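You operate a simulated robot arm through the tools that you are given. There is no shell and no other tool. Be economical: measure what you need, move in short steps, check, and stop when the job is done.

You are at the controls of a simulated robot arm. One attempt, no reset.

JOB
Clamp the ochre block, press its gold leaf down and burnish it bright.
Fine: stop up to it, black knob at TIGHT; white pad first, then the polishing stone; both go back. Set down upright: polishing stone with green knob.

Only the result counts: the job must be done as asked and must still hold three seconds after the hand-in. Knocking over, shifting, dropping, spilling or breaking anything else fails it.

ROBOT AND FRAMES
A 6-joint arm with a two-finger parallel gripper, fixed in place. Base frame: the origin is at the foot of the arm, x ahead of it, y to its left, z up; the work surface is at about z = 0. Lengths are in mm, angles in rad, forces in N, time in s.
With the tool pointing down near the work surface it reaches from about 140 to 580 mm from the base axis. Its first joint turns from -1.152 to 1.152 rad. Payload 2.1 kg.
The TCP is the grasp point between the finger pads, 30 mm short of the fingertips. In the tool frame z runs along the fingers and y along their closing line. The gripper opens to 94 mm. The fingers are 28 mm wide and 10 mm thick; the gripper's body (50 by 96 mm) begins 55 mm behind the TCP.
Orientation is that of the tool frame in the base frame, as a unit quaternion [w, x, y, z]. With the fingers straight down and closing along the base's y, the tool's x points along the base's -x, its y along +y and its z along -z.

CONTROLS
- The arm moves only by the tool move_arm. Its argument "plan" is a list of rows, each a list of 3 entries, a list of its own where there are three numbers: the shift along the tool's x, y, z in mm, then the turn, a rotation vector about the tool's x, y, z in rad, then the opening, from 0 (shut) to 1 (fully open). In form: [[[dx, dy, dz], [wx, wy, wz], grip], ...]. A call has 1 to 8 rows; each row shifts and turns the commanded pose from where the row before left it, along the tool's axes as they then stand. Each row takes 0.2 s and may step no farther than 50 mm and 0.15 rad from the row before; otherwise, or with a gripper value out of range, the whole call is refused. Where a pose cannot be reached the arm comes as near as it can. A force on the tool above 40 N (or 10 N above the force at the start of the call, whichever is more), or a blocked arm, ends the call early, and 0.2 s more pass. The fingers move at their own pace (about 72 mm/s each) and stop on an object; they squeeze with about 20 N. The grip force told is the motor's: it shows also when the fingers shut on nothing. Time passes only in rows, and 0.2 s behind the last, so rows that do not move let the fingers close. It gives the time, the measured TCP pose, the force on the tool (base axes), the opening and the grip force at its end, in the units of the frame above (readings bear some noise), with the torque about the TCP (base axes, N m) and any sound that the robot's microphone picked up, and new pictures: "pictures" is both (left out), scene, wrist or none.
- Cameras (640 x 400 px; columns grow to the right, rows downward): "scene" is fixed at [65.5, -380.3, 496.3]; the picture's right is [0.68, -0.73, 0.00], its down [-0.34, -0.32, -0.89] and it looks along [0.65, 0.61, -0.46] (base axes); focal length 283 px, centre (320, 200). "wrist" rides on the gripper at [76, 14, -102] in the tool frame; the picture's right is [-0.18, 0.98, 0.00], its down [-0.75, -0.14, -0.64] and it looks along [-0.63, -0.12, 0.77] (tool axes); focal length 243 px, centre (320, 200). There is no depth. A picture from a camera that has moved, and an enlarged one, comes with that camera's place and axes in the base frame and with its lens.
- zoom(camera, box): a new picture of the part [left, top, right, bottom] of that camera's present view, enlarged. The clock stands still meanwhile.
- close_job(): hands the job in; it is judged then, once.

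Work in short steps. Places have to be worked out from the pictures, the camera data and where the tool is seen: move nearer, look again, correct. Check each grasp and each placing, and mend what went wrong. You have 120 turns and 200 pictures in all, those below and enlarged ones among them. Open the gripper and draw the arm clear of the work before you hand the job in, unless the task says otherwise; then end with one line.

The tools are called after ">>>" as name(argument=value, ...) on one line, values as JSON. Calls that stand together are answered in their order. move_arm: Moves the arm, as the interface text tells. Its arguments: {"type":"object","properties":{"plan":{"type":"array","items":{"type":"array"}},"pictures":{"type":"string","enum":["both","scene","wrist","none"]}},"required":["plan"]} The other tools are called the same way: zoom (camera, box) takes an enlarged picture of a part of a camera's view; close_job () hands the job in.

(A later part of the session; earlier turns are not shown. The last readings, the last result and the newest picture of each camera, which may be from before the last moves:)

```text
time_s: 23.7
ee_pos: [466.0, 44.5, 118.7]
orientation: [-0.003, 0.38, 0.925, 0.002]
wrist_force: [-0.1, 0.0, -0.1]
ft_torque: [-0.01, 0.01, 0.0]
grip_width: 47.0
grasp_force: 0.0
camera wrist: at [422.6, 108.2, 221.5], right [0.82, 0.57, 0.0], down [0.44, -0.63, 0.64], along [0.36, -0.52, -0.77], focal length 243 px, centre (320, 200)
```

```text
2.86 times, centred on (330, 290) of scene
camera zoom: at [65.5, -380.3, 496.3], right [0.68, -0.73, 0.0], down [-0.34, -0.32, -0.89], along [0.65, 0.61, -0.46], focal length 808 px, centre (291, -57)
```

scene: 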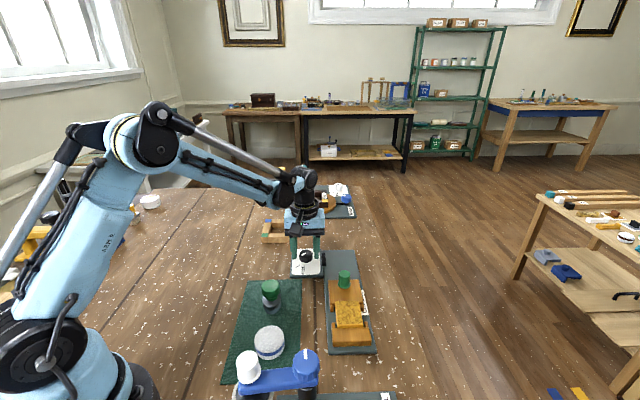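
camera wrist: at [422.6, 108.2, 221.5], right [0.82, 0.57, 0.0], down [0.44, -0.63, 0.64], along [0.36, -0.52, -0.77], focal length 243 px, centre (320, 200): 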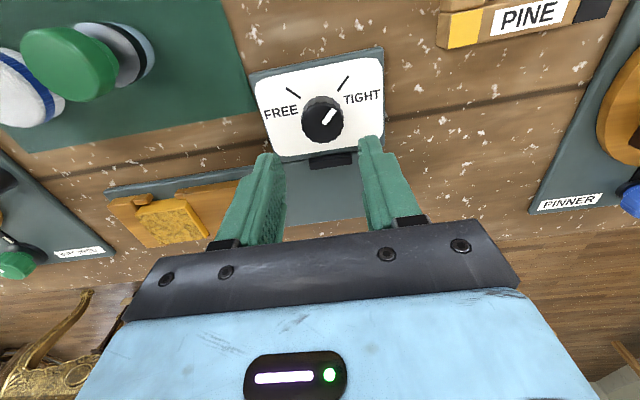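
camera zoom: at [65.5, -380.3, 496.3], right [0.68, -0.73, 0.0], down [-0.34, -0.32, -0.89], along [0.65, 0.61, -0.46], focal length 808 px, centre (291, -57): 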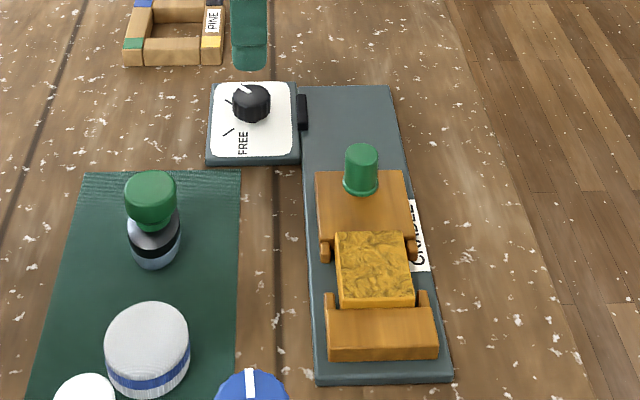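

Knob at TIGHT. Next the white pad at ~(251,-77): I rise and cross over, keeping this yaw so the camera stays away from the blue buff-wheel arm.

>>> move_arm(plan=[[[0, 0, -45], [0, 0, 0], 0.9], [[0, 0, -45], [0, 0, 0], 0.9], [[11.2, -39.7, 0], [0, 0, 0], 0.9], [[11.2, -39.7, 0], [0, 0, 0], 0.9], [[11.2, -39.7, 0], [0, 0, 0], 0.9], [[11.2, -39.7, 0], [0, 0, 0], 0.9], [[11.2, -39.7, 0], [0, 0, 0], 0.9], [[11.2, -39.7, 0], [0, 0, 0], 0.9]], pictures="none")

>>> move_arm(plan=[[[0, 0, 30], [0, 0, 0], 0.9], [[0, 0, 20], [0, 0, 0], 0.9], [[0, 0, 0], [0, 0, 0], 0.9]], pictures="both")

>>> zoom(camera="wrist", box=[220, 20, 440, 200])

>>> zoom(camera="scene", box=[220, 270, 340, 390])

```text
time_s: 25.5
ee_pos: [255.4, -77.7, 209.0]
orientation: [-0.003, 0.381, 0.925, 0.002]
wrist_force: [-0.5, -0.1, -0.3]
ft_torque: [0.0, -0.02, 0.01]
grip_width: 84.6
grasp_force: 0.0
```

```text
time_s: 26.3
ee_pos: [251.2, -77.3, 157.7]
orientation: [-0.004, 0.38, 0.925, 0.001]
wrist_force: [-0.2, -0.6, -0.8]
ft_torque: [0.0, -0.01, -0.01]
grip_width: 84.5
grasp_force: 0.0
camera wrist: at [208.6, -13.3, 262.8], right [0.82, 0.57, 0.0], down [0.44, -0.63, 0.64], along [0.36, -0.52, -0.77], focal length 243 px, centre (320, 200)
```

scene: 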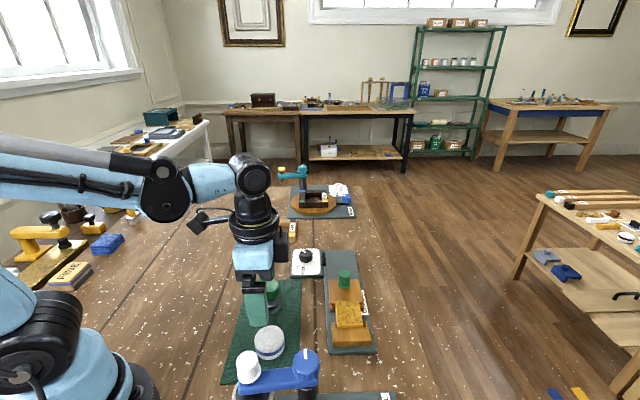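
wrist: 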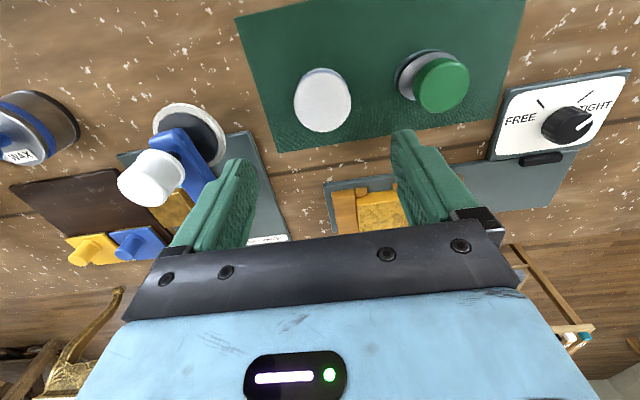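

```text
2.22 times, centred on (330, 110) of wrist
camera zoom: at [208.6, -13.3, 262.8], right [0.82, 0.57, 0.0], down [0.44, -0.63, 0.64], along [0.36, -0.52, -0.77], focal length 539 px, centre (298, 400)
```

zoom: 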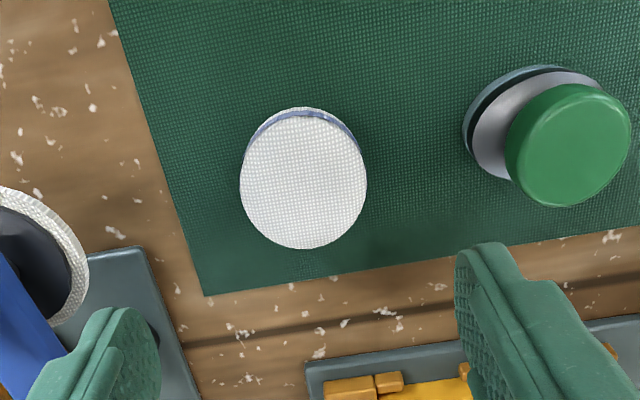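

```text
3.33 times, centred on (280, 330) of scene
camera zoom: at [65.5, -380.3, 496.3], right [0.68, -0.73, 0.0], down [-0.34, -0.32, -0.89], along [0.65, 0.61, -0.46], focal length 943 px, centre (453, -233)
```

zoom: 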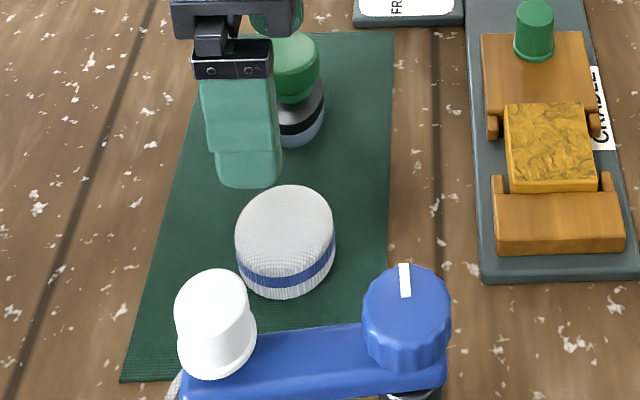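

Pad: centre ≈ (252.5,-75), top z≈27, Ø53. Descending around it, tips stopping at z≈10.

>>> move_arm(plan=[[[0.7, 2.5, 35], [0, 0, 0], 0.9], [[0, 0, 35], [0, 0, 0], 0.9], [[0, 0, 30], [0, 0, 0], 0.9], [[0, 0, 15], [0, 0, 0], 0.9], [[0, 0, 0], [0, 0, 0], 0.9]], pictures="both")

>>> zoom(camera="scene", box=[220, 270, 340, 390])

```text
time_s: 27.5
ee_pos: [252.0, -74.0, 42.6]
orientation: [-0.003, 0.381, 0.925, 0.001]
wrist_force: [-0.1, -0.2, 0.3]
ft_torque: [0.03, 0.02, 0.0]
grip_width: 84.4
grasp_force: 0.1
camera wrist: at [209.3, -9.4, 146.2], right [0.82, 0.57, 0.0], down [0.44, -0.63, 0.64], along [0.36, -0.52, -0.77], focal length 243 px, centre (320, 200)
```

scene: 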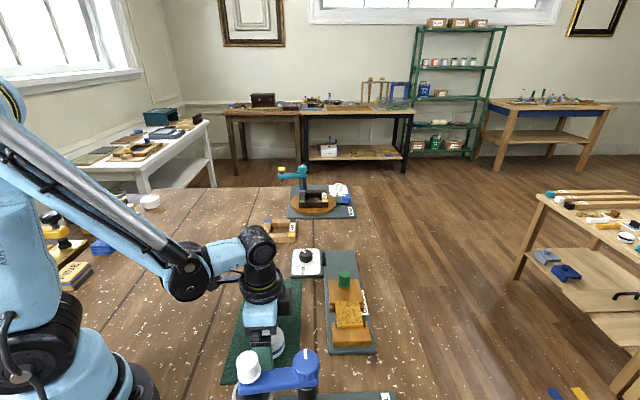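
wrist: 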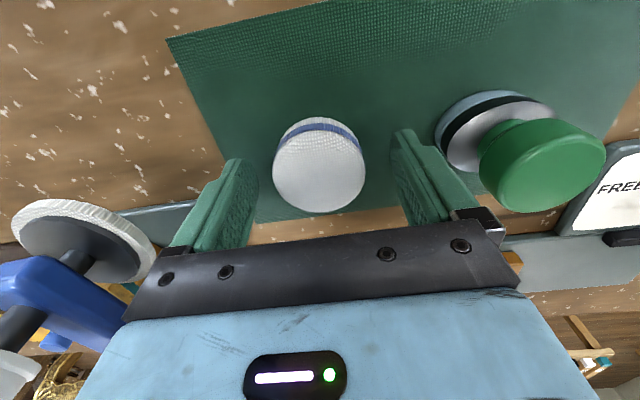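

```text
3.33 times, centred on (280, 330) of scene
camera zoom: at [65.4, -380.3, 496.3], right [0.68, -0.73, 0.0], down [-0.34, -0.32, -0.89], along [0.65, 0.61, -0.46], focal length 943 px, centre (453, -233)
```

zoom: 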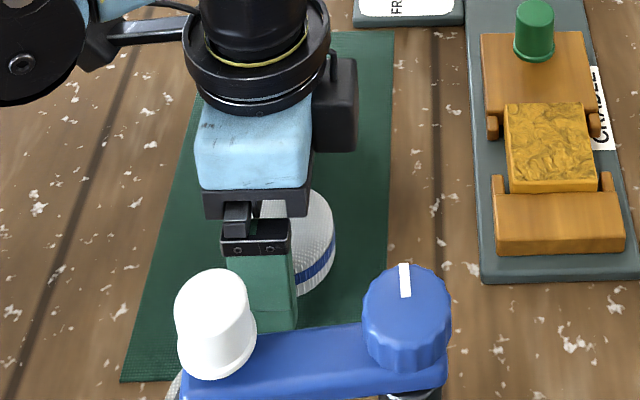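

Centred on the pad. Close the fingers.

>>> move_arm(plan=[[[0, 0, 2], [0, 0, 0], 0.9], [[0, 0, 0], [0, 0, 0], 0.45], [[0, 0, 0], [0, 0, 0], 0.45], [[0, 0, 0], [0, 0, 0], 0.45]], pictures="wrist")

```text
time_s: 28.5
ee_pos: [253.1, -72.2, 42.4]
orientation: [-0.003, 0.38, 0.925, 0.001]
wrist_force: [1.3, 0.2, 1.0]
ft_torque: [0.04, -0.03, 0.03]
grip_width: 52.5
grasp_force: 19.8
camera wrist: at [209.2, -9.5, 145.3], right [0.82, 0.57, 0.0], down [0.44, -0.63, 0.64], along [0.36, -0.52, -0.77], focal length 243 px, centre (320, 200)
```

wrist: 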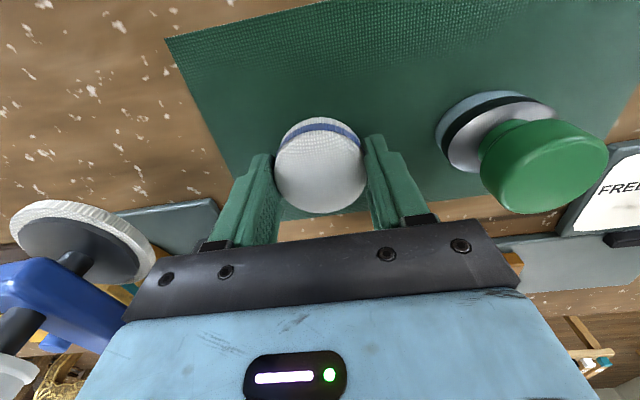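

Pad held (52.5 mm). Lift straight up, carry above the block, then yaw back to +45°.

>>> move_arm(plan=[[[0, 0, -15], [0, 0, 0], 0.3], [[0, 0, -35], [0, 0, 0], 0.3], [[0, 0, -40], [0, 0, 0], 0.3], [[0, 0, -40], [0, 0, 0], 0.3], [[-38.8, 10.2, 0], [0, 0, 0], 0.3], [[-38.8, 10.2, 0], [0, 0, 0], 0.3], [[-38.8, 10.2, 0], [0, 0, 0], 0.3], [[-38.8, 10.2, 0], [0, 0, 0], 0.3]], pictures="wrist")

>>> move_arm(plan=[[[0, 0, 0], [0, 0, -0.131], 0.3], [[0, 0, 0], [0, 0, -0.131], 0.3], [[0, 0, 0], [0, 0, -0.131], 0.3], [[0, 0, 0], [0, 0, -0.131], 0.3], [[0, 0, 0], [0, 0, -0.131], 0.3], [[0, 0, 0], [0, 0, -0.131], 0.3]], pictures="none")

>>> move_arm(plan=[[[0, 0, 0], [0, 0, -0.131], 0.3], [[0, 0, 0], [0, 0, -0.131], 0.3], [[0, 0, 0], [0, 0, -0.131], 0.3], [[0, 0, 0], [0, 0, -0.131], 0.3], [[0, 0, 0], [0, 0, -0.131], 0.3], [[0, 0, 0], [0, 0, -0.125], 0.3], [[0, 0, 30], [0, 0, 0], 0.3], [[0, 0, 0], [0, 0, 0], 0.3]], pictures="both")

>>> zoom(camera="wrist", box=[200, 20, 420, 200])

>>> zoom(camera="scene", box=[300, 240, 400, 360])

```text
time_s: 30.3
ee_pos: [391.5, -154.0, 168.7]
orientation: [-0.003, 0.381, 0.925, 0.001]
wrist_force: [-0.2, -0.6, -0.3]
ft_torque: [-0.01, 0.02, 0.0]
grip_width: 52.3
grasp_force: 20.0
camera wrist: at [348.1, -91.0, 272.9], right [0.82, 0.57, 0.0], down [0.44, -0.63, 0.64], along [0.36, -0.52, -0.77], focal length 243 px, centre (320, 200)
```

wrist: 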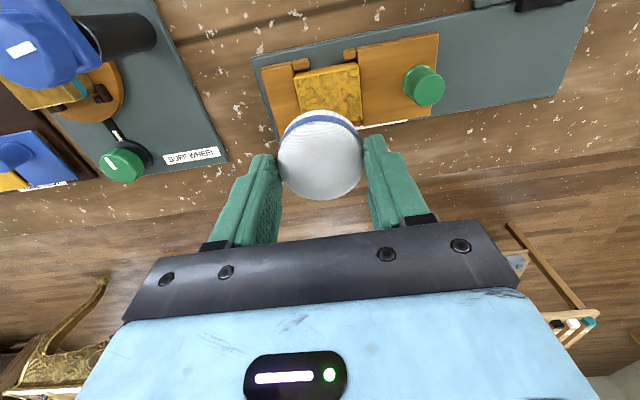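

```text
time_s: 31.7
ee_pos: [390.1, -154.1, 171.1]
orientation: [-0.003, -0.005, 1.0, 0.003]
wrist_force: [0.0, -0.1, -0.2]
ft_torque: [-0.02, 0.03, 0.03]
grip_width: 52.4
grasp_force: 20.1
```

```text
time_s: 33.5
ee_pos: [389.6, -154.0, 142.9]
orientation: [-0.002, -0.383, 0.924, 0.003]
wrist_force: [0.0, -0.4, -1.6]
ft_torque: [0.01, -0.04, 0.01]
grip_width: 52.2
grasp_force: 20.3
camera wrist: at [328.3, -198.1, 245.2], right [-0.57, 0.82, 0.01], down [0.64, 0.43, 0.64], along [0.53, 0.37, -0.77], focal length 243 px, centre (320, 200)
```

scene: 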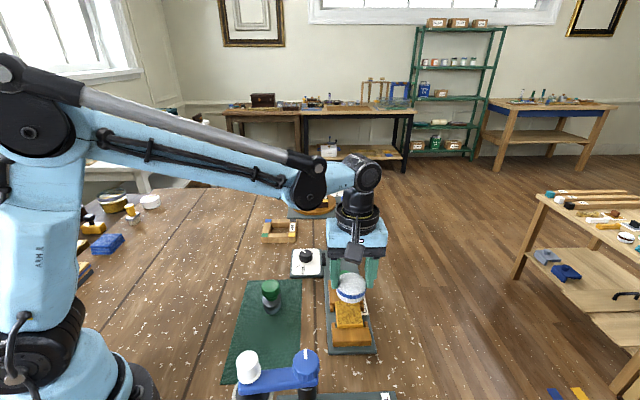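
wrist: 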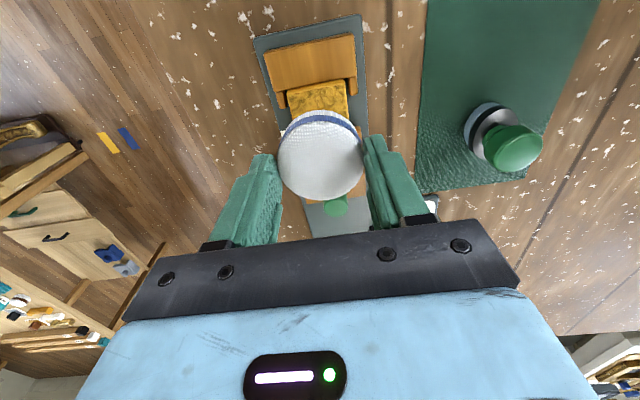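

```text
2.22 times, centred on (310, 110) of wrist
camera zoom: at [328.3, -198.1, 245.2], right [-0.57, 0.82, 0.01], down [0.64, 0.43, 0.64], along [0.53, 0.37, -0.77], focal length 539 px, centre (342, 400)
```

zoom: 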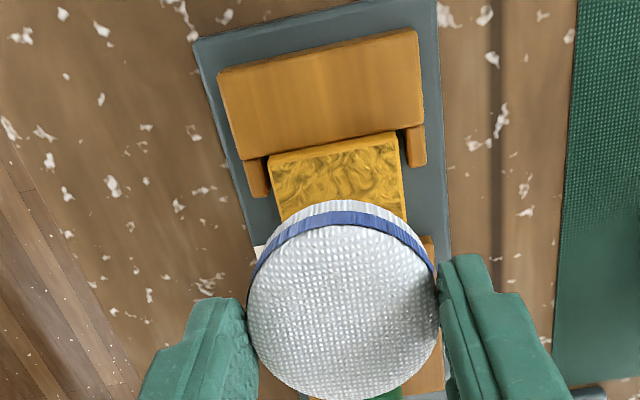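

```text
3.33 times, centred on (350, 300) of scene
camera zoom: at [65.5, -380.3, 496.3], right [0.68, -0.73, 0.0], down [-0.34, -0.32, -0.89], along [0.65, 0.61, -0.46], focal length 943 px, centre (220, -133)
```

zoom: 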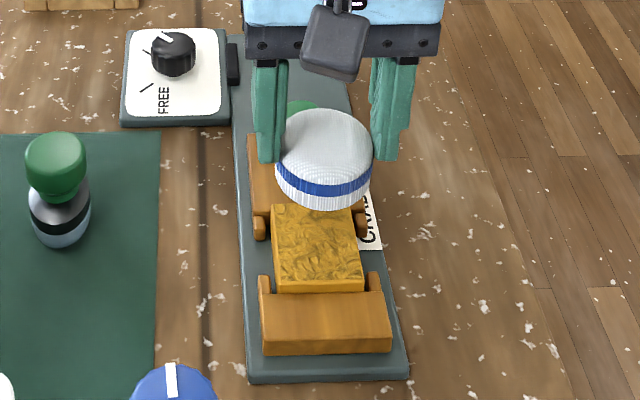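

Block top z≈40, centre ≈(393.6,-150), ~47×55 mm. I centre the pad over it and go down to just above contact.

>>> move_arm(plan=[[[-5.7, 0, 25], [0, 0, 0], 0.3], [[0, 0, 25], [0, 0, 0], 0.3], [[0, 0, 6], [0, 0, 0], 0.3], [[0, 0, 0], [0, 0, 0], 0.3]], pictures="both")

>>> zoom(camera="scene", box=[300, 260, 400, 360])

```text
time_s: 34.5
ee_pos: [393.8, -150.8, 86.3]
orientation: [-0.001, -0.383, 0.924, 0.003]
wrist_force: [-0.4, 2.1, 12.2]
ft_torque: [-0.08, -0.09, 0.02]
grip_width: 52.1
grasp_force: 20.8
camera wrist: at [330.4, -195.2, 189.3], right [-0.57, 0.82, 0.01], down [0.64, 0.43, 0.64], along [0.53, 0.37, -0.77], focal length 243 px, centre (320, 200)
```

scene: 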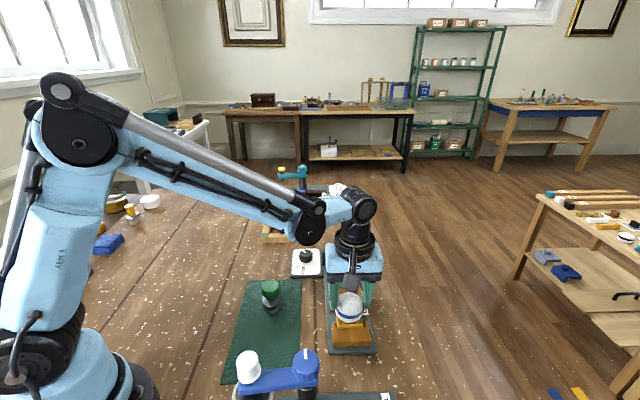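
wrist: 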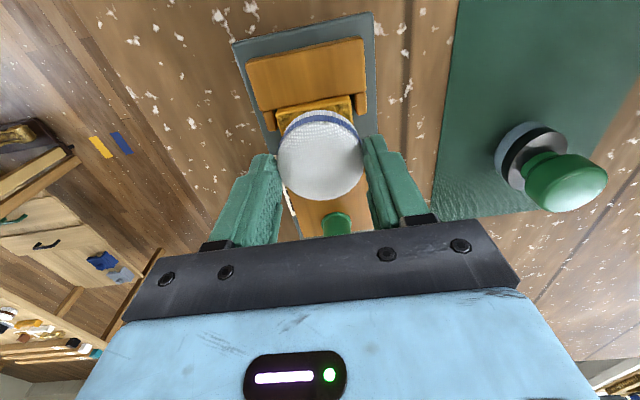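

```text
4.00 times, centred on (350, 310) of scene
camera zoom: at [65.4, -380.3, 496.3], right [0.68, -0.73, 0.0], down [-0.34, -0.32, -0.89], along [0.65, 0.61, -0.46], focal length 1132 px, centre (200, -240)
```

zoom: 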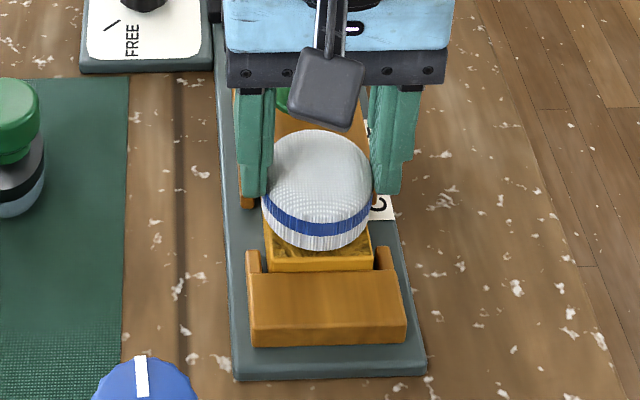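

Contact already (12 N up). Press a bit harder in small steps.

>>> move_arm(plan=[[[0, 0, 1], [0, 0, 0], 0.2], [[0, 0, 0], [0, 0, 0], 0.2]], pictures="none")

```text
time_s: 35.1
ee_pos: [393.7, -150.8, 83.6]
orientation: [-0.001, -0.383, 0.924, 0.003]
wrist_force: [-2.0, -0.6, 31.3]
ft_torque: [-0.08, -0.01, 0.02]
grip_width: 52.7
grasp_force: 19.8
```

31 N; hold a second, then lift and inspect the leaf.

>>> move_arm(plan=[[[0, 0, 0], [0, 0, 0], 0.2], [[0, 0, 0], [0, 0, 0], 0.2], [[0, 0, 0], [0, 0, 0], 0.2], [[0, 0, 0], [0, 0, 0], 0.2]], pictures="none")

>>> move_arm(plan=[[[0, 0, -15], [0, 0, 0], 0.2], [[0, 0, -25], [0, 0, 0], 0.2], [[-25, 0, -25], [0, 0, 0], 0.2], [[-25, 0, 0], [0, 0, 0], 0.2], [[0, 0, 0], [0, 0, 0], 0.2]], pictures="wrist")

>>> zoom(camera="wrist", box=[220, 0, 420, 150])

>>> zoom(camera="scene", box=[310, 270, 390, 360])

```text
time_s: 36.1
ee_pos: [393.7, -151.3, 85.4]
orientation: [-0.001, -0.384, 0.923, 0.003]
wrist_force: [-0.2, -0.8, 25.8]
ft_torque: [-0.07, -0.11, 0.04]
grip_width: 52.3
grasp_force: 19.6
```

```text
time_s: 37.3
ee_pos: [430.0, -118.6, 149.2]
orientation: [-0.002, -0.384, 0.923, 0.004]
wrist_force: [-0.4, 0.2, -0.3]
ft_torque: [0.01, 0.01, 0.01]
grip_width: 52.1
grasp_force: 20.2
camera wrist: at [367.5, -162.5, 253.1], right [-0.57, 0.82, 0.01], down [0.64, 0.43, 0.64], along [0.53, 0.37, -0.77], focal length 243 px, centre (320, 200)
```

wrist: 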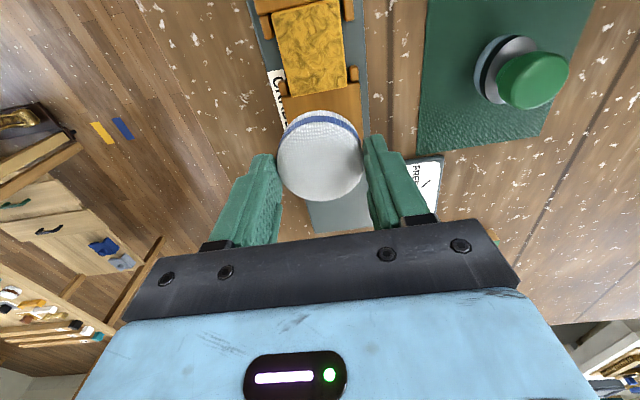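

```text
2.67 times, centred on (320, 75) of wrist
camera zoom: at [367.5, -162.5, 253.1], right [-0.57, 0.82, 0.01], down [0.64, 0.43, 0.64], along [0.53, 0.37, -0.77], focal length 647 px, centre (320, 533)
```

zoom: 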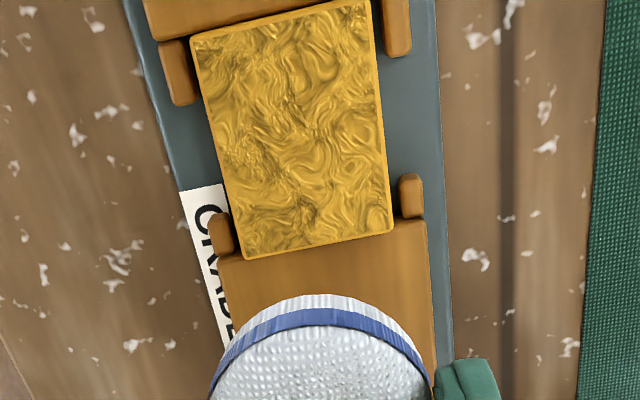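

```text
4.44 times, centred on (350, 315) of scene
camera zoom: at [65.5, -380.3, 496.3], right [0.68, -0.73, 0.0], down [-0.34, -0.32, -0.89], along [0.65, 0.61, -0.46], focal length 1258 px, centre (187, -311)
```

zoom: 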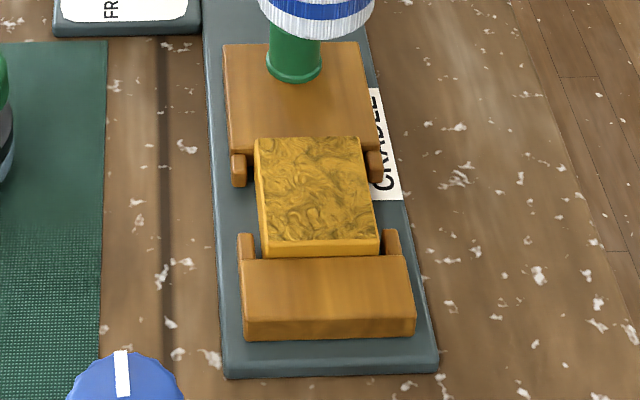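

The leaf still looks crinkled, perhaps partly smoothed. I dab the four quarters with the same force for full coverage.

>>> move_arm(plan=[[[45, 9, 0], [0, 0, 0], 0.2], [[15, 0, 25], [0, 0, 0], 0.2], [[0, 0, 25], [0, 0, 0], 0.2], [[0, 0, 15], [0, 0, 0], 0.2], [[0, 0, 0], [0, 0, 0], 0.2], [[0, 0, 0], [0, 0, 0], 0.2], [[0, 0, 0], [0, 0, 0], 0.2]], pictures="none")

>>> move_arm(plan=[[[0, 0, -8], [0, 0, 0], 0.2], [[0, -18, 0], [0, 0, 0], 0.2], [[0, 0, 8], [0, 0, 0], 0.2], [[0, 0, 0], [0, 0, 0], 0.2], [[0, 0, 0], [0, 0, 0], 0.2], [[0, 0, 0], [0, 0, 0], 0.2]], pictures="scene")

>>> move_arm(plan=[[[0, 0, -8], [0, 0, 0], 0.2], [[-20, 0, 0], [0, 0, 0], 0.2], [[0, 0, 8], [0, 0, 0], 0.2], [[0, 0, 0], [0, 0, 0], 0.2], [[0, 0, 0], [0, 0, 0], 0.2], [[0, 0, 0], [0, 0, 0], 0.2]], pictures="none")

>>> move_arm(plan=[[[0, 0, -8], [0, 0, 0], 0.2], [[0, 18, 0], [0, 0, 0], 0.2], [[0, 0, 8], [0, 0, 0], 0.2], [[0, 0, 0], [0, 0, 0], 0.2], [[0, 0, 0], [0, 0, 0], 0.2], [[0, 0, 0], [0, 0, 0], 0.2]], pictures="none")

>>> move_arm(plan=[[[0, 0, -15], [0, 0, 0], 0.2], [[0, 0, -25], [0, 0, 0], 0.2], [[-20, -9, -25], [0, 0, 0], 0.2], [[-20, 0, 0], [0, 0, 0], 0.2], [[0, 0, 0], [0, 0, 0], 0.2]], pictures="wrist")

>>> zoom(camera="wrist", box=[220, 0, 420, 150])

>>> zoom(camera="scene", box=[310, 270, 390, 360])

```text
time_s: 38.9
ee_pos: [380.5, -152.0, 84.5]
orientation: [-0.001, -0.384, 0.923, 0.003]
wrist_force: [-0.3, -0.8, 6.8]
ft_torque: [-0.05, -0.08, -0.01]
grip_width: 52.0
grasp_force: 20.1
```

```text
time_s: 40.3
ee_pos: [394.3, -165.2, 84.8]
orientation: [-0.002, -0.383, 0.924, 0.004]
wrist_force: [-0.6, -2.1, 11.8]
ft_torque: [-0.14, -0.1, 0.0]
grip_width: 52.3
grasp_force: 20.1
```

scene: 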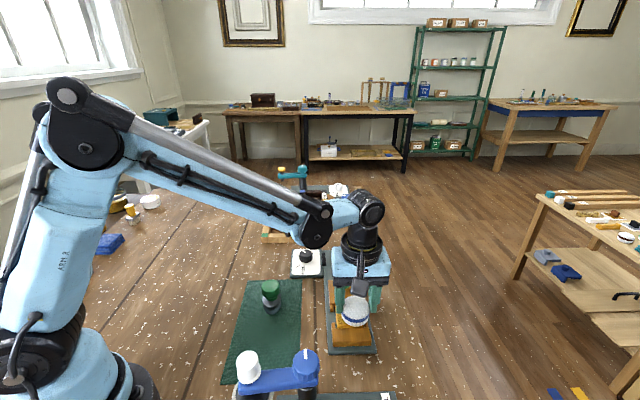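

```text
time_s: 41.7
ee_pos: [408.7, -149.3, 83.5]
orientation: [-0.001, -0.383, 0.924, 0.003]
wrist_force: [0.4, -1.0, 31.2]
ft_torque: [-0.1, -0.11, 0.01]
grip_width: 52.4
grasp_force: 19.9
```

```text
time_s: 43.1
ee_pos: [396.5, -137.5, 84.2]
orientation: [-0.002, -0.383, 0.924, 0.003]
wrist_force: [-1.2, 2.4, 12.6]
ft_torque: [0.06, -0.17, 0.03]
grip_width: 52.3
grasp_force: 20.1
```

```text
time_s: 44.3
ee_pos: [429.8, -116.5, 149.6]
orientation: [-0.001, -0.383, 0.924, 0.003]
wrist_force: [0.2, -0.5, -0.5]
ft_torque: [-0.01, -0.03, -0.01]
grip_width: 52.3
grasp_force: 20.5
camera wrist: at [367.4, -160.9, 252.5], right [-0.57, 0.82, 0.01], down [0.64, 0.43, 0.64], along [0.53, 0.37, -0.77], focal length 243 px, centre (320, 200)
```

wrist: 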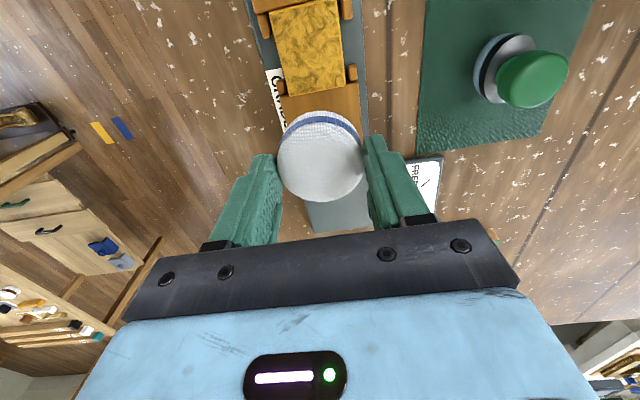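

```text
2.67 times, centred on (320, 75) of wrist
camera zoom: at [367.4, -160.9, 252.5], right [-0.57, 0.82, 0.01], down [0.64, 0.43, 0.64], along [0.53, 0.37, -0.77], focal length 647 px, centre (320, 533)
```

zoom: 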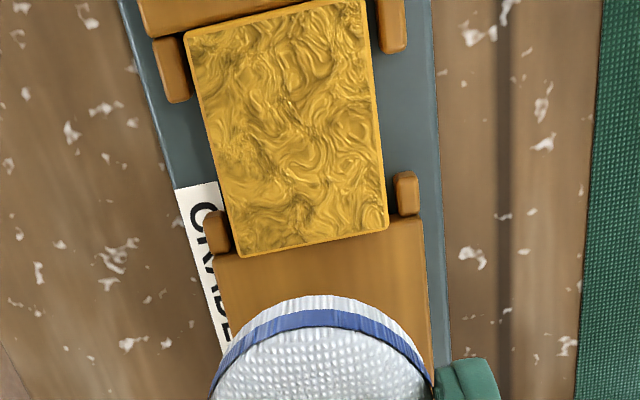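

```text
4.44 times, centred on (350, 315) of scene
camera zoom: at [65.5, -380.3, 496.3], right [0.68, -0.73, 0.0], down [-0.34, -0.32, -0.89], along [0.65, 0.61, -0.46], focal length 1258 px, centre (187, -311)
```

zoom: 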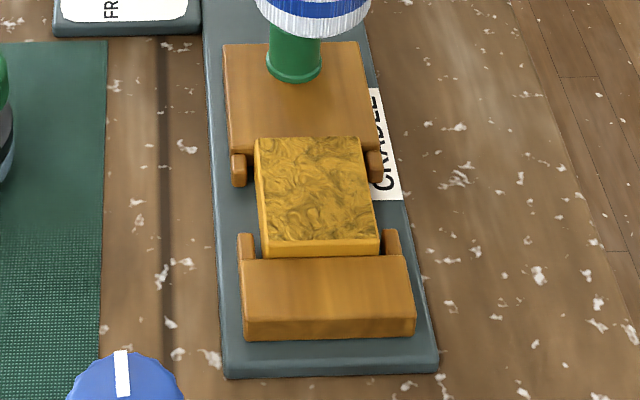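

>>> zoom(camera="wrist", box=[260, 0, 360, 100])

>>> zoom(camera="scene", box=[330, 290, 370, 330])

```text
4.00 times, centred on (310, 50) of wrist
camera zoom: at [367.4, -160.9, 252.5], right [-0.57, 0.82, 0.01], down [0.64, 0.43, 0.64], along [0.53, 0.37, -0.77], focal length 970 px, centre (360, 800)
```

zoom: 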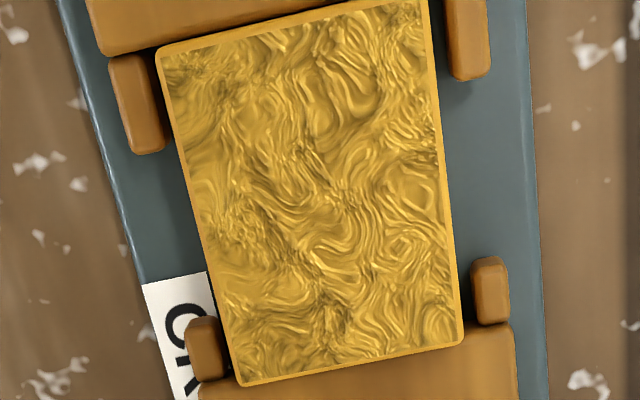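

```text
10.00 times, centred on (350, 310) of scene
camera zoom: at [65.5, -380.3, 496.3], right [0.68, -0.73, 0.0], down [-0.34, -0.32, -0.89], along [0.65, 0.61, -0.46], focal length 2830 px, centre (20, -900)
```

zoom: 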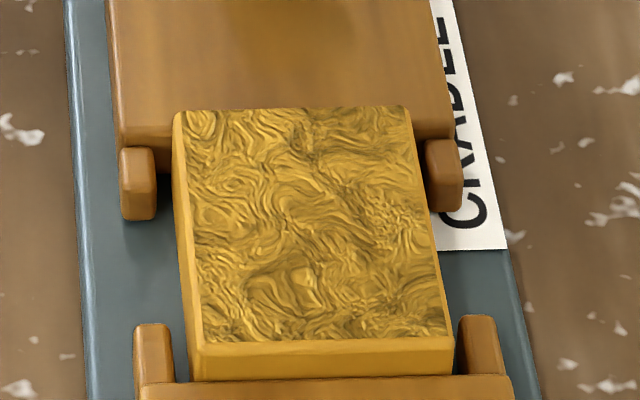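

No visible change, so dabbing alone may not do it. I try gentle rubbing with the pad at roughly 12 N.

>>> move_arm(plan=[[[45, 0, 0], [0, 0, 0], 0.2], [[5, 0, 25], [0, 0, 0], 0.2], [[0, 0, 25], [0, 0, 0], 0.2], [[0, 0, 14], [0, 0, 0], 0.2], [[0, 0, 0], [0, 0, 0], 0.2]], pictures="none")

>>> move_arm(plan=[[[6, 0, 0], [0, 0, 0], 0.2], [[6, 0, 0], [0, 0, 0], 0.2], [[-8, 0, 0], [0, 0, 0], 0.2], [[-8, 0, 0], [0, 0, 0], 0.2], [[-8, 0, 0], [0, 0, 0], 0.2], [[6, 0, 0], [0, 0, 0], 0.2], [[6, 0, 0], [0, 0, 0], 0.2], [[0, 0, 0], [0, 0, 0], 0.2]], pictures="scene")

>>> zoom(camera="scene", box=[310, 270, 390, 360])

```text
time_s: 45.5
ee_pos: [393.3, -151.3, 83.7]
orientation: [-0.001, -0.384, 0.923, 0.003]
wrist_force: [-0.9, -0.8, 14.6]
ft_torque: [-0.09, -0.12, -0.04]
grip_width: 52.5
grasp_force: 19.8
```

```text
time_s: 47.3
ee_pos: [395.3, -150.7, 86.4]
orientation: [-0.002, -0.384, 0.923, 0.003]
wrist_force: [-0.7, -0.8, -0.3]
ft_torque: [-0.04, 0.0, 0.0]
grip_width: 52.1
grasp_force: 20.2
```

scene: 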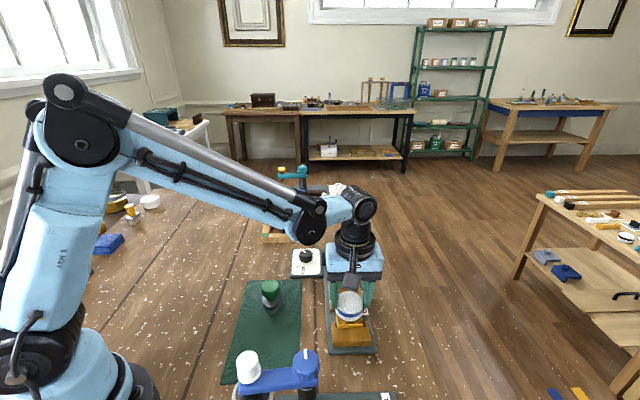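

```text
4.44 times, centred on (350, 315) of scene
camera zoom: at [65.5, -380.3, 496.3], right [0.68, -0.73, 0.0], down [-0.34, -0.32, -0.89], along [0.65, 0.61, -0.46], focal length 1258 px, centre (187, -311)
```

zoom: 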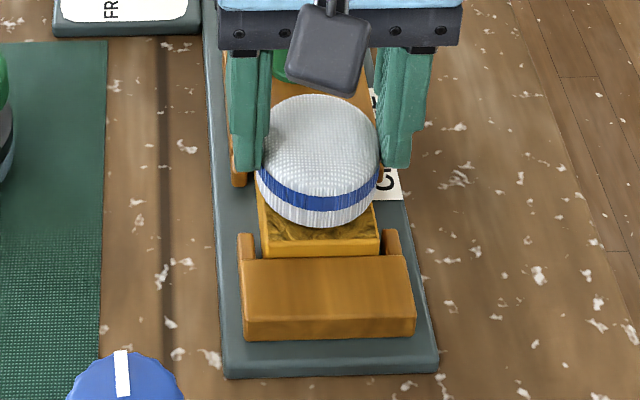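

Contact was intermittent. I press ~1.5 mm deeper and shift 5 mm toward the fixed stop, then rub along the block.

>>> move_arm(plan=[[[5, 0, 1], [0, 0, 0], 0.2], [[8, 0, 0.5], [0, 0, 0], 0.2], [[-10, 0, 0], [0, 0, 0], 0.2], [[-10, 0, 0], [0, 0, 0], 0.2], [[10, 0, 0], [0, 0, 0], 0.2], [[10, 0, 0], [0, 0, 0], 0.2]], pictures="none")

>>> move_arm(plan=[[[0, 8, 0], [0, 0, 0], 0.2], [[-10, 0, 0], [0, 0, 0], 0.2], [[-10, 0, 0], [0, 0, 0], 0.2], [[0, -8, 0], [0, 0, 0], 0.2], [[0, -8, 0], [0, 0, 0], 0.2], [[10, 0, 0], [0, 0, 0], 0.2], [[10, 0, 0], [0, 0, 0], 0.2], [[-8, 8, 0], [0, 0, 0], 0.2]], pictures="none")

>>> move_arm(plan=[[[0, 0, -15], [0, 0, 0], 0.2], [[0, 0, -25], [0, 0, 0], 0.2], [[-25, 0, -25], [0, 0, 0], 0.2], [[-30, 0, 0], [0, 0, 0], 0.2], [[0, 0, 0], [0, 0, 0], 0.2]], pictures="wrist")

>>> zoom(camera="wrist", box=[260, 0, 360, 100])

>>> zoom(camera="scene", box=[330, 290, 370, 330])

```text
time_s: 48.7
ee_pos: [385.5, -158.6, 82.2]
orientation: [0.0, -0.384, 0.924, 0.005]
wrist_force: [7.0, 7.8, 21.2]
ft_torque: [0.35, -0.36, -0.01]
grip_width: 52.5
grasp_force: 20.7
```

```text
time_s: 50.5
ee_pos: [389.7, -155.1, 82.7]
orientation: [-0.002, -0.383, 0.924, 0.003]
wrist_force: [0.3, -2.8, 4.8]
ft_torque: [-0.22, -0.08, -0.02]
grip_width: 52.4
grasp_force: 19.5
```

```text
time_s: 51.7
ee_pos: [428.5, -114.8, 147.6]
orientation: [-0.001, -0.384, 0.924, 0.003]
wrist_force: [0.2, -0.1, -1.8]
ft_torque: [0.02, 0.02, 0.0]
grip_width: 52.2
grasp_force: 20.0
camera wrist: at [366.1, -160.0, 251.9], right [-0.57, 0.82, 0.01], down [0.64, 0.43, 0.64], along [0.53, 0.37, -0.77], focal length 243 px, centre (320, 200)
```

wrist: 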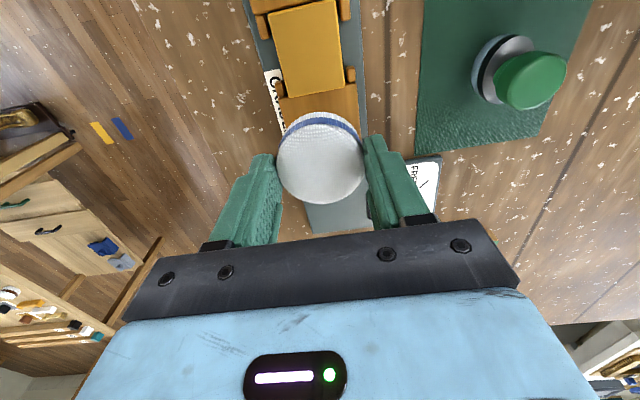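

```text
4.00 times, centred on (310, 50) of wrist
camera zoom: at [366.1, -160.0, 251.9], right [-0.57, 0.82, 0.01], down [0.64, 0.43, 0.64], along [0.53, 0.37, -0.77], focal length 970 px, centre (360, 800)
```

zoom: 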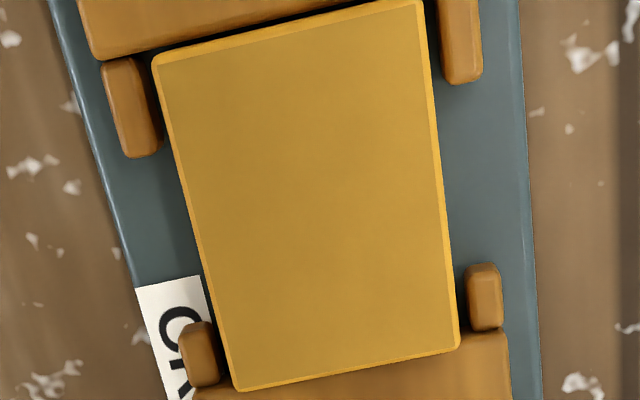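

```text
10.00 times, centred on (350, 310) of scene
camera zoom: at [65.5, -380.3, 496.3], right [0.68, -0.73, 0.0], down [-0.34, -0.32, -0.89], along [0.65, 0.61, -0.46], focal length 2830 px, centre (20, -900)
```

zoom: 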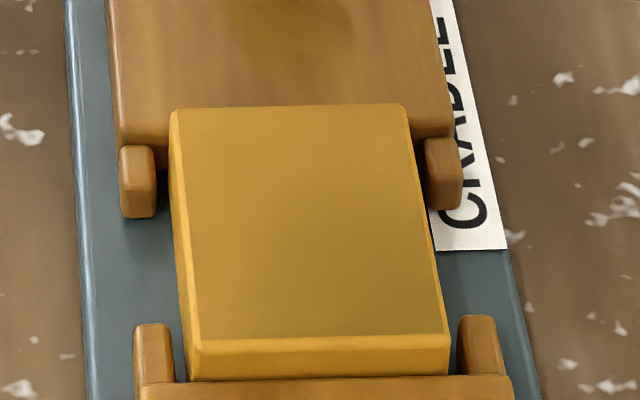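

The leaf is now flat and matte: pressing done. I take the pad back: rise and yaw to the pick orientation.

>>> move_arm(plan=[[[0, 0, -35], [0, 0, 0], 0.3], [[0, 0, 0], [0, 0, 0.1306], 0.3], [[0, 0, 0], [0, 0, 0.1306], 0.3], [[0, 0, 0], [0, 0, 0.1306], 0.3], [[0, 0, 0], [0, 0, 0.1306], 0.3], [[0, 0, 0], [0, 0, 0.1306], 0.3], [[0, 0, 0], [0, 0, 0.1306], 0.3]], pictures="none")

>>> move_arm(plan=[[[0, 0, 0], [0, 0, 0.1306], 0.3], [[0, 0, 0], [0, 0, 0.1306], 0.3], [[0, 0, 0], [0, 0, 0.1306], 0.3], [[0, 0, 0], [0, 0, 0.1306], 0.3], [[0, 0, 0], [0, 0, 0.1306], 0.3], [[0, 0, 0], [0, 0, 0.1306], 0.3], [[0, 0, 0], [0, 0, 0], 0.3]], pictures="none")

```text
time_s: 53.3
ee_pos: [430.7, -116.5, 182.9]
orientation: [-0.003, 0.0, 1.0, 0.003]
wrist_force: [0.4, -0.7, 0.2]
ft_torque: [0.0, 0.02, -0.03]
grip_width: 52.3
grasp_force: 20.2
```

```text
time_s: 54.9
ee_pos: [429.8, -115.7, 182.2]
orientation: [-0.004, 0.381, 0.925, 0.002]
wrist_force: [-0.6, 0.3, -0.3]
ft_torque: [-0.02, 0.01, 0.01]
grip_width: 52.0
grasp_force: 19.8
```

>>> move_arm(plan=[[[39, -23.5, 0], [0, 0, 0], 0.3], [[39, -23.5, 0], [0, 0, 0], 0.3], [[39, -23.5, 0], [0, 0, 0], 0.3], [[39, -23.5, 0], [0, 0, 0], 0.3], [[0, 0, 40], [0, 0, 0], 0.3], [[0, 0, 40], [0, 0, 0], 0.3], [[0, 0, 40], [0, 0, 0], 0.3], [[0, 0, 0], [0, 0, 0], 0.3]], pictures="both")

```text
time_s: 56.7
ee_pos: [248.4, -74.0, 64.7]
orientation: [-0.003, 0.38, 0.925, 0.001]
wrist_force: [-0.4, -0.4, -0.6]
ft_torque: [0.01, 0.05, -0.02]
grip_width: 52.2
grasp_force: 20.2
camera wrist: at [206.3, -10.0, 168.2], right [0.82, 0.57, 0.0], down [0.44, -0.63, 0.64], along [0.36, -0.52, -0.77], focal length 243 px, centre (320, 200)
```

scene: 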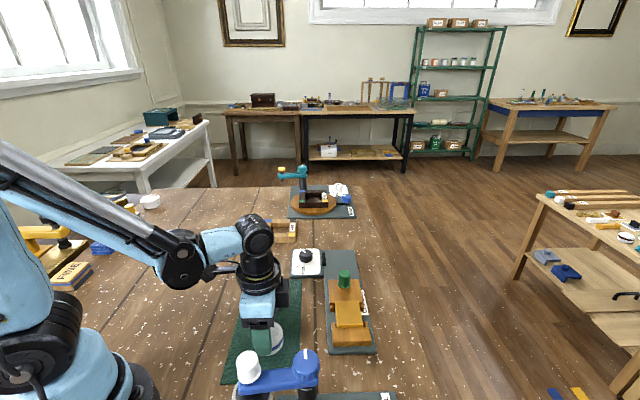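
wrist: 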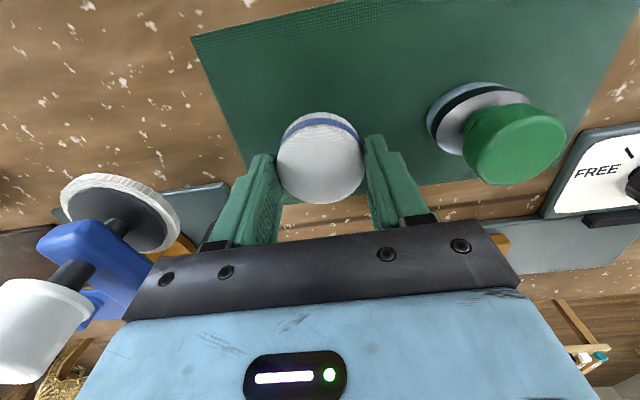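

Fine correction and lower to the mat, watching for contact.

>>> move_arm(plan=[[[-1.8, 2.5, 10], [0, 0, 0], 0.3], [[0, 0, 8], [0, 0, 0], 0.3], [[0, 0, 2], [0, 0, 0], 0.3], [[0, 0, 0], [0, 0, 0], 0.3]], pictures="none")

```text
time_s: 57.7
ee_pos: [253.9, -73.0, 45.2]
orientation: [-0.004, 0.38, 0.925, 0.001]
wrist_force: [-6.6, -8.3, 22.5]
ft_torque: [-0.37, 0.2, 0.01]
grip_width: 52.2
grasp_force: 20.2
```

Contact with the mat (22 N). Ease up 1 mm, open, and rise.

>>> move_arm(plan=[[[0, 0, -1.2], [0, 0, 0], 0.3], [[0, 0, 0], [0, 0, 0], 0.9], [[0, 0, 0], [0, 0, 0], 0.9], [[0, 0, 0], [0, 0, 0], 0.9], [[0, 0, -30], [0, 0, 0], 0.9], [[0, 0, -40], [0, 0, 0], 0.9], [[0, 0, -40], [0, 0, 0], 0.9], [[0, 0, 0], [0, 0, 0], 0.9]], pictures="both")

>>> zoom(camera="scene", box=[220, 270, 340, 390])

```text
time_s: 59.5
ee_pos: [256.2, -72.1, 156.1]
orientation: [-0.003, 0.381, 0.925, 0.002]
wrist_force: [0.1, 1.1, -0.4]
ft_torque: [-0.01, 0.01, 0.04]
grip_width: 84.5
grasp_force: 0.0
camera wrist: at [213.4, -8.6, 258.5], right [0.82, 0.57, 0.0], down [0.44, -0.63, 0.64], along [0.36, -0.52, -0.77], focal length 243 px, centre (320, 200)
```

scene: 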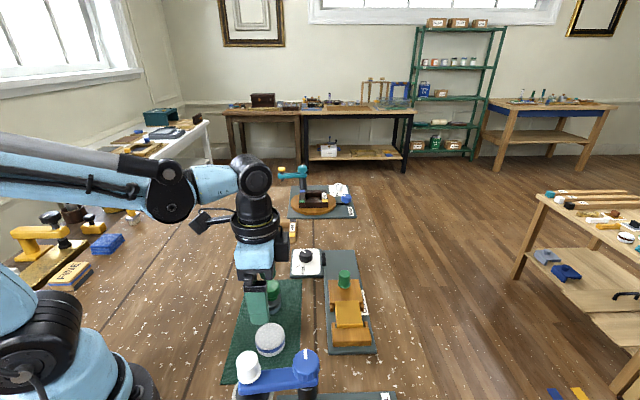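
wrist: 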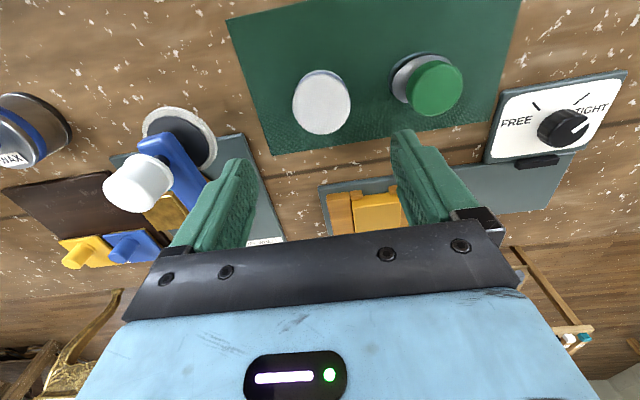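

```text
3.33 times, centred on (280, 330) of scene
camera zoom: at [65.5, -380.3, 496.3], right [0.68, -0.73, 0.0], down [-0.34, -0.32, -0.89], along [0.65, 0.61, -0.46], focal length 943 px, centre (453, -233)
```

zoom: 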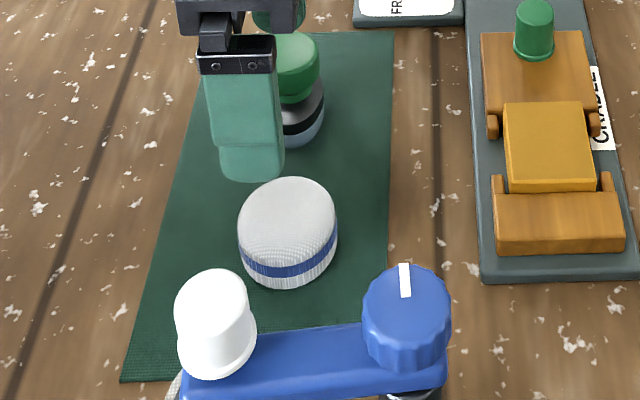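

Pad is back, upright on the mat. Next over the polishing stone at ~(313,-3).

>>> move_arm(plan=[[[4.3, 44.7, 0], [0, 0, 0], 0.8], [[4.3, 44.7, 0], [0, 0, 0], 0.8], [[0, 0, 0], [0, 0, 0], 0.8]], pictures="wrist")

>>> zoom(camera="wrist", box=[210, 30, 430, 200])

>>> zoom(camera="scene", box=[230, 260, 310, 340])

```text
time_s: 60.3
ee_pos: [311.3, -1.5, 155.0]
orientation: [-0.002, 0.38, 0.925, 0.002]
wrist_force: [-0.2, 0.2, -1.0]
ft_torque: [0.0, 0.02, -0.01]
grip_width: 75.1
grasp_force: 0.0
camera wrist: at [268.5, 61.8, 259.3], right [0.82, 0.57, 0.0], down [0.44, -0.63, 0.64], along [0.36, -0.52, -0.77], focal length 243 px, centre (320, 200)
```

wrist: 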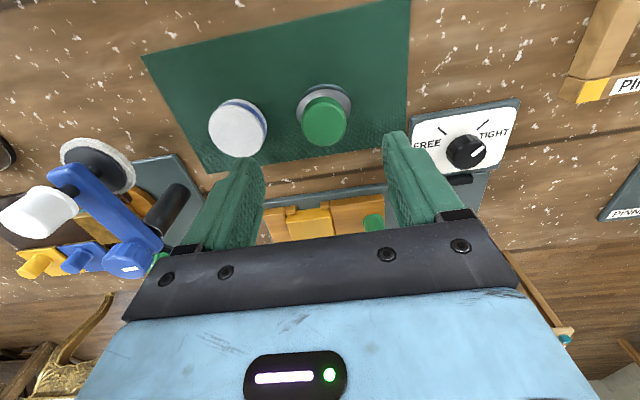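

```text
2.35 times, centred on (320, 115) of wrist
camera zoom: at [268.5, 61.8, 259.3], right [0.82, 0.57, 0.0], down [0.44, -0.63, 0.64], along [0.36, -0.52, -0.77], focal length 571 px, centre (320, 400)
```

zoom: 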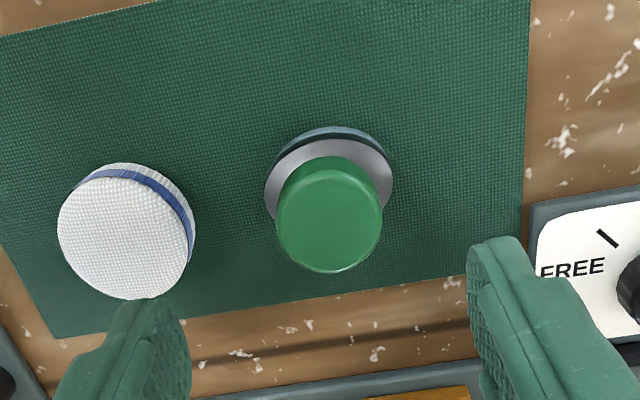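

```text
5.00 times, centred on (270, 300) of scene
camera zoom: at [65.5, -380.3, 496.3], right [0.68, -0.73, 0.0], down [-0.34, -0.32, -0.89], along [0.65, 0.61, -0.46], focal length 1415 px, centre (570, -300)
```

zoom: 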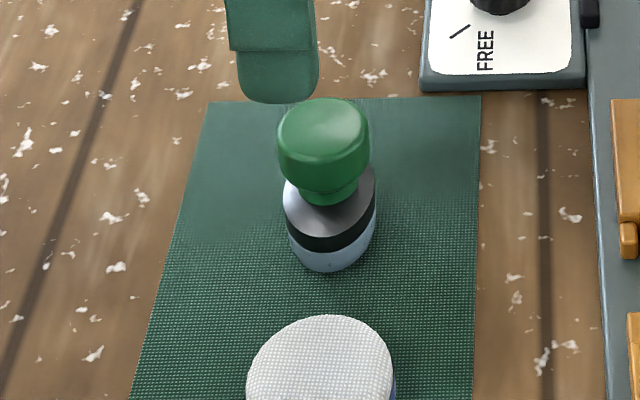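

Knob: axis ≈(316,-2), z 43–65, Ø37. Descend to TCP z≈71.

>>> move_arm(plan=[[[-3.7, 3, 30], [0, 0, 0], 0.68], [[0, 0, 30], [0, 0, 0], 0.68], [[0, 0, 20], [0, 0, 0], 0.68], [[0, 0, 2], [0, 0, 0], 0.68], [[0, 0, 0], [0, 0, 0], 0.68]], pictures="both")

>>> zoom(camera="scene", box=[230, 260, 310, 340])

```text
time_s: 61.5
ee_pos: [317.7, -3.0, 72.3]
orientation: [-0.003, 0.38, 0.925, 0.001]
wrist_force: [-0.8, 0.0, 0.5]
ft_torque: [-0.01, -0.04, 0.0]
grip_width: 64.0
grasp_force: 0.0
camera wrist: at [275.2, 61.1, 177.1], right [0.82, 0.57, 0.0], down [0.44, -0.63, 0.64], along [0.36, -0.52, -0.77], focal length 243 px, centre (320, 200)
```

scene: 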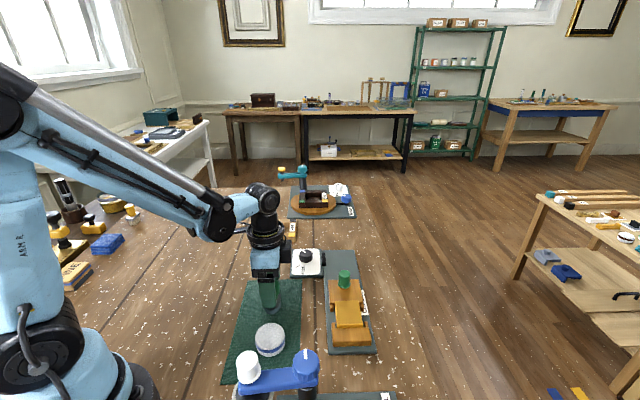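
wrist: 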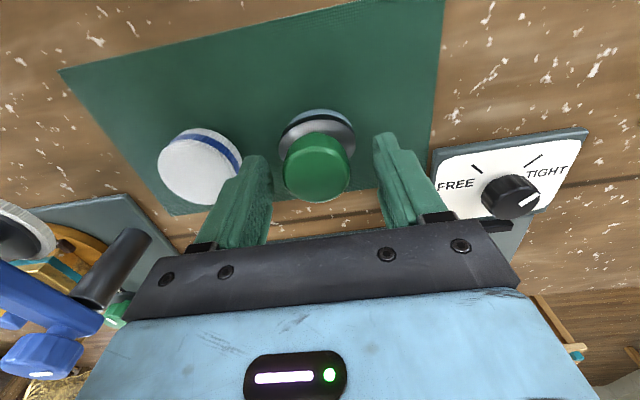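

```text
5.00 times, centred on (270, 300) of scene
camera zoom: at [65.5, -380.3, 496.3], right [0.68, -0.73, 0.0], down [-0.34, -0.32, -0.89], along [0.65, 0.61, -0.46], focal length 1415 px, centre (570, -300)
```

zoom: 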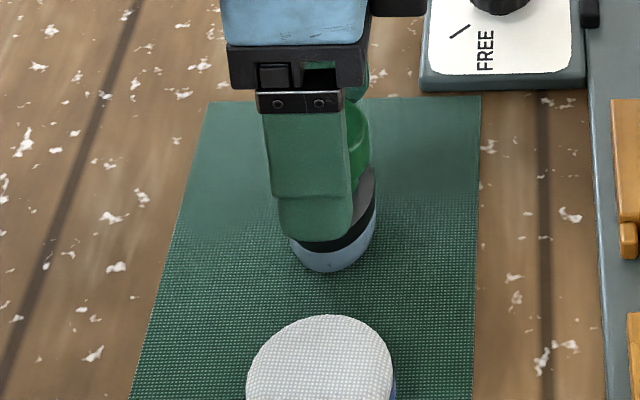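

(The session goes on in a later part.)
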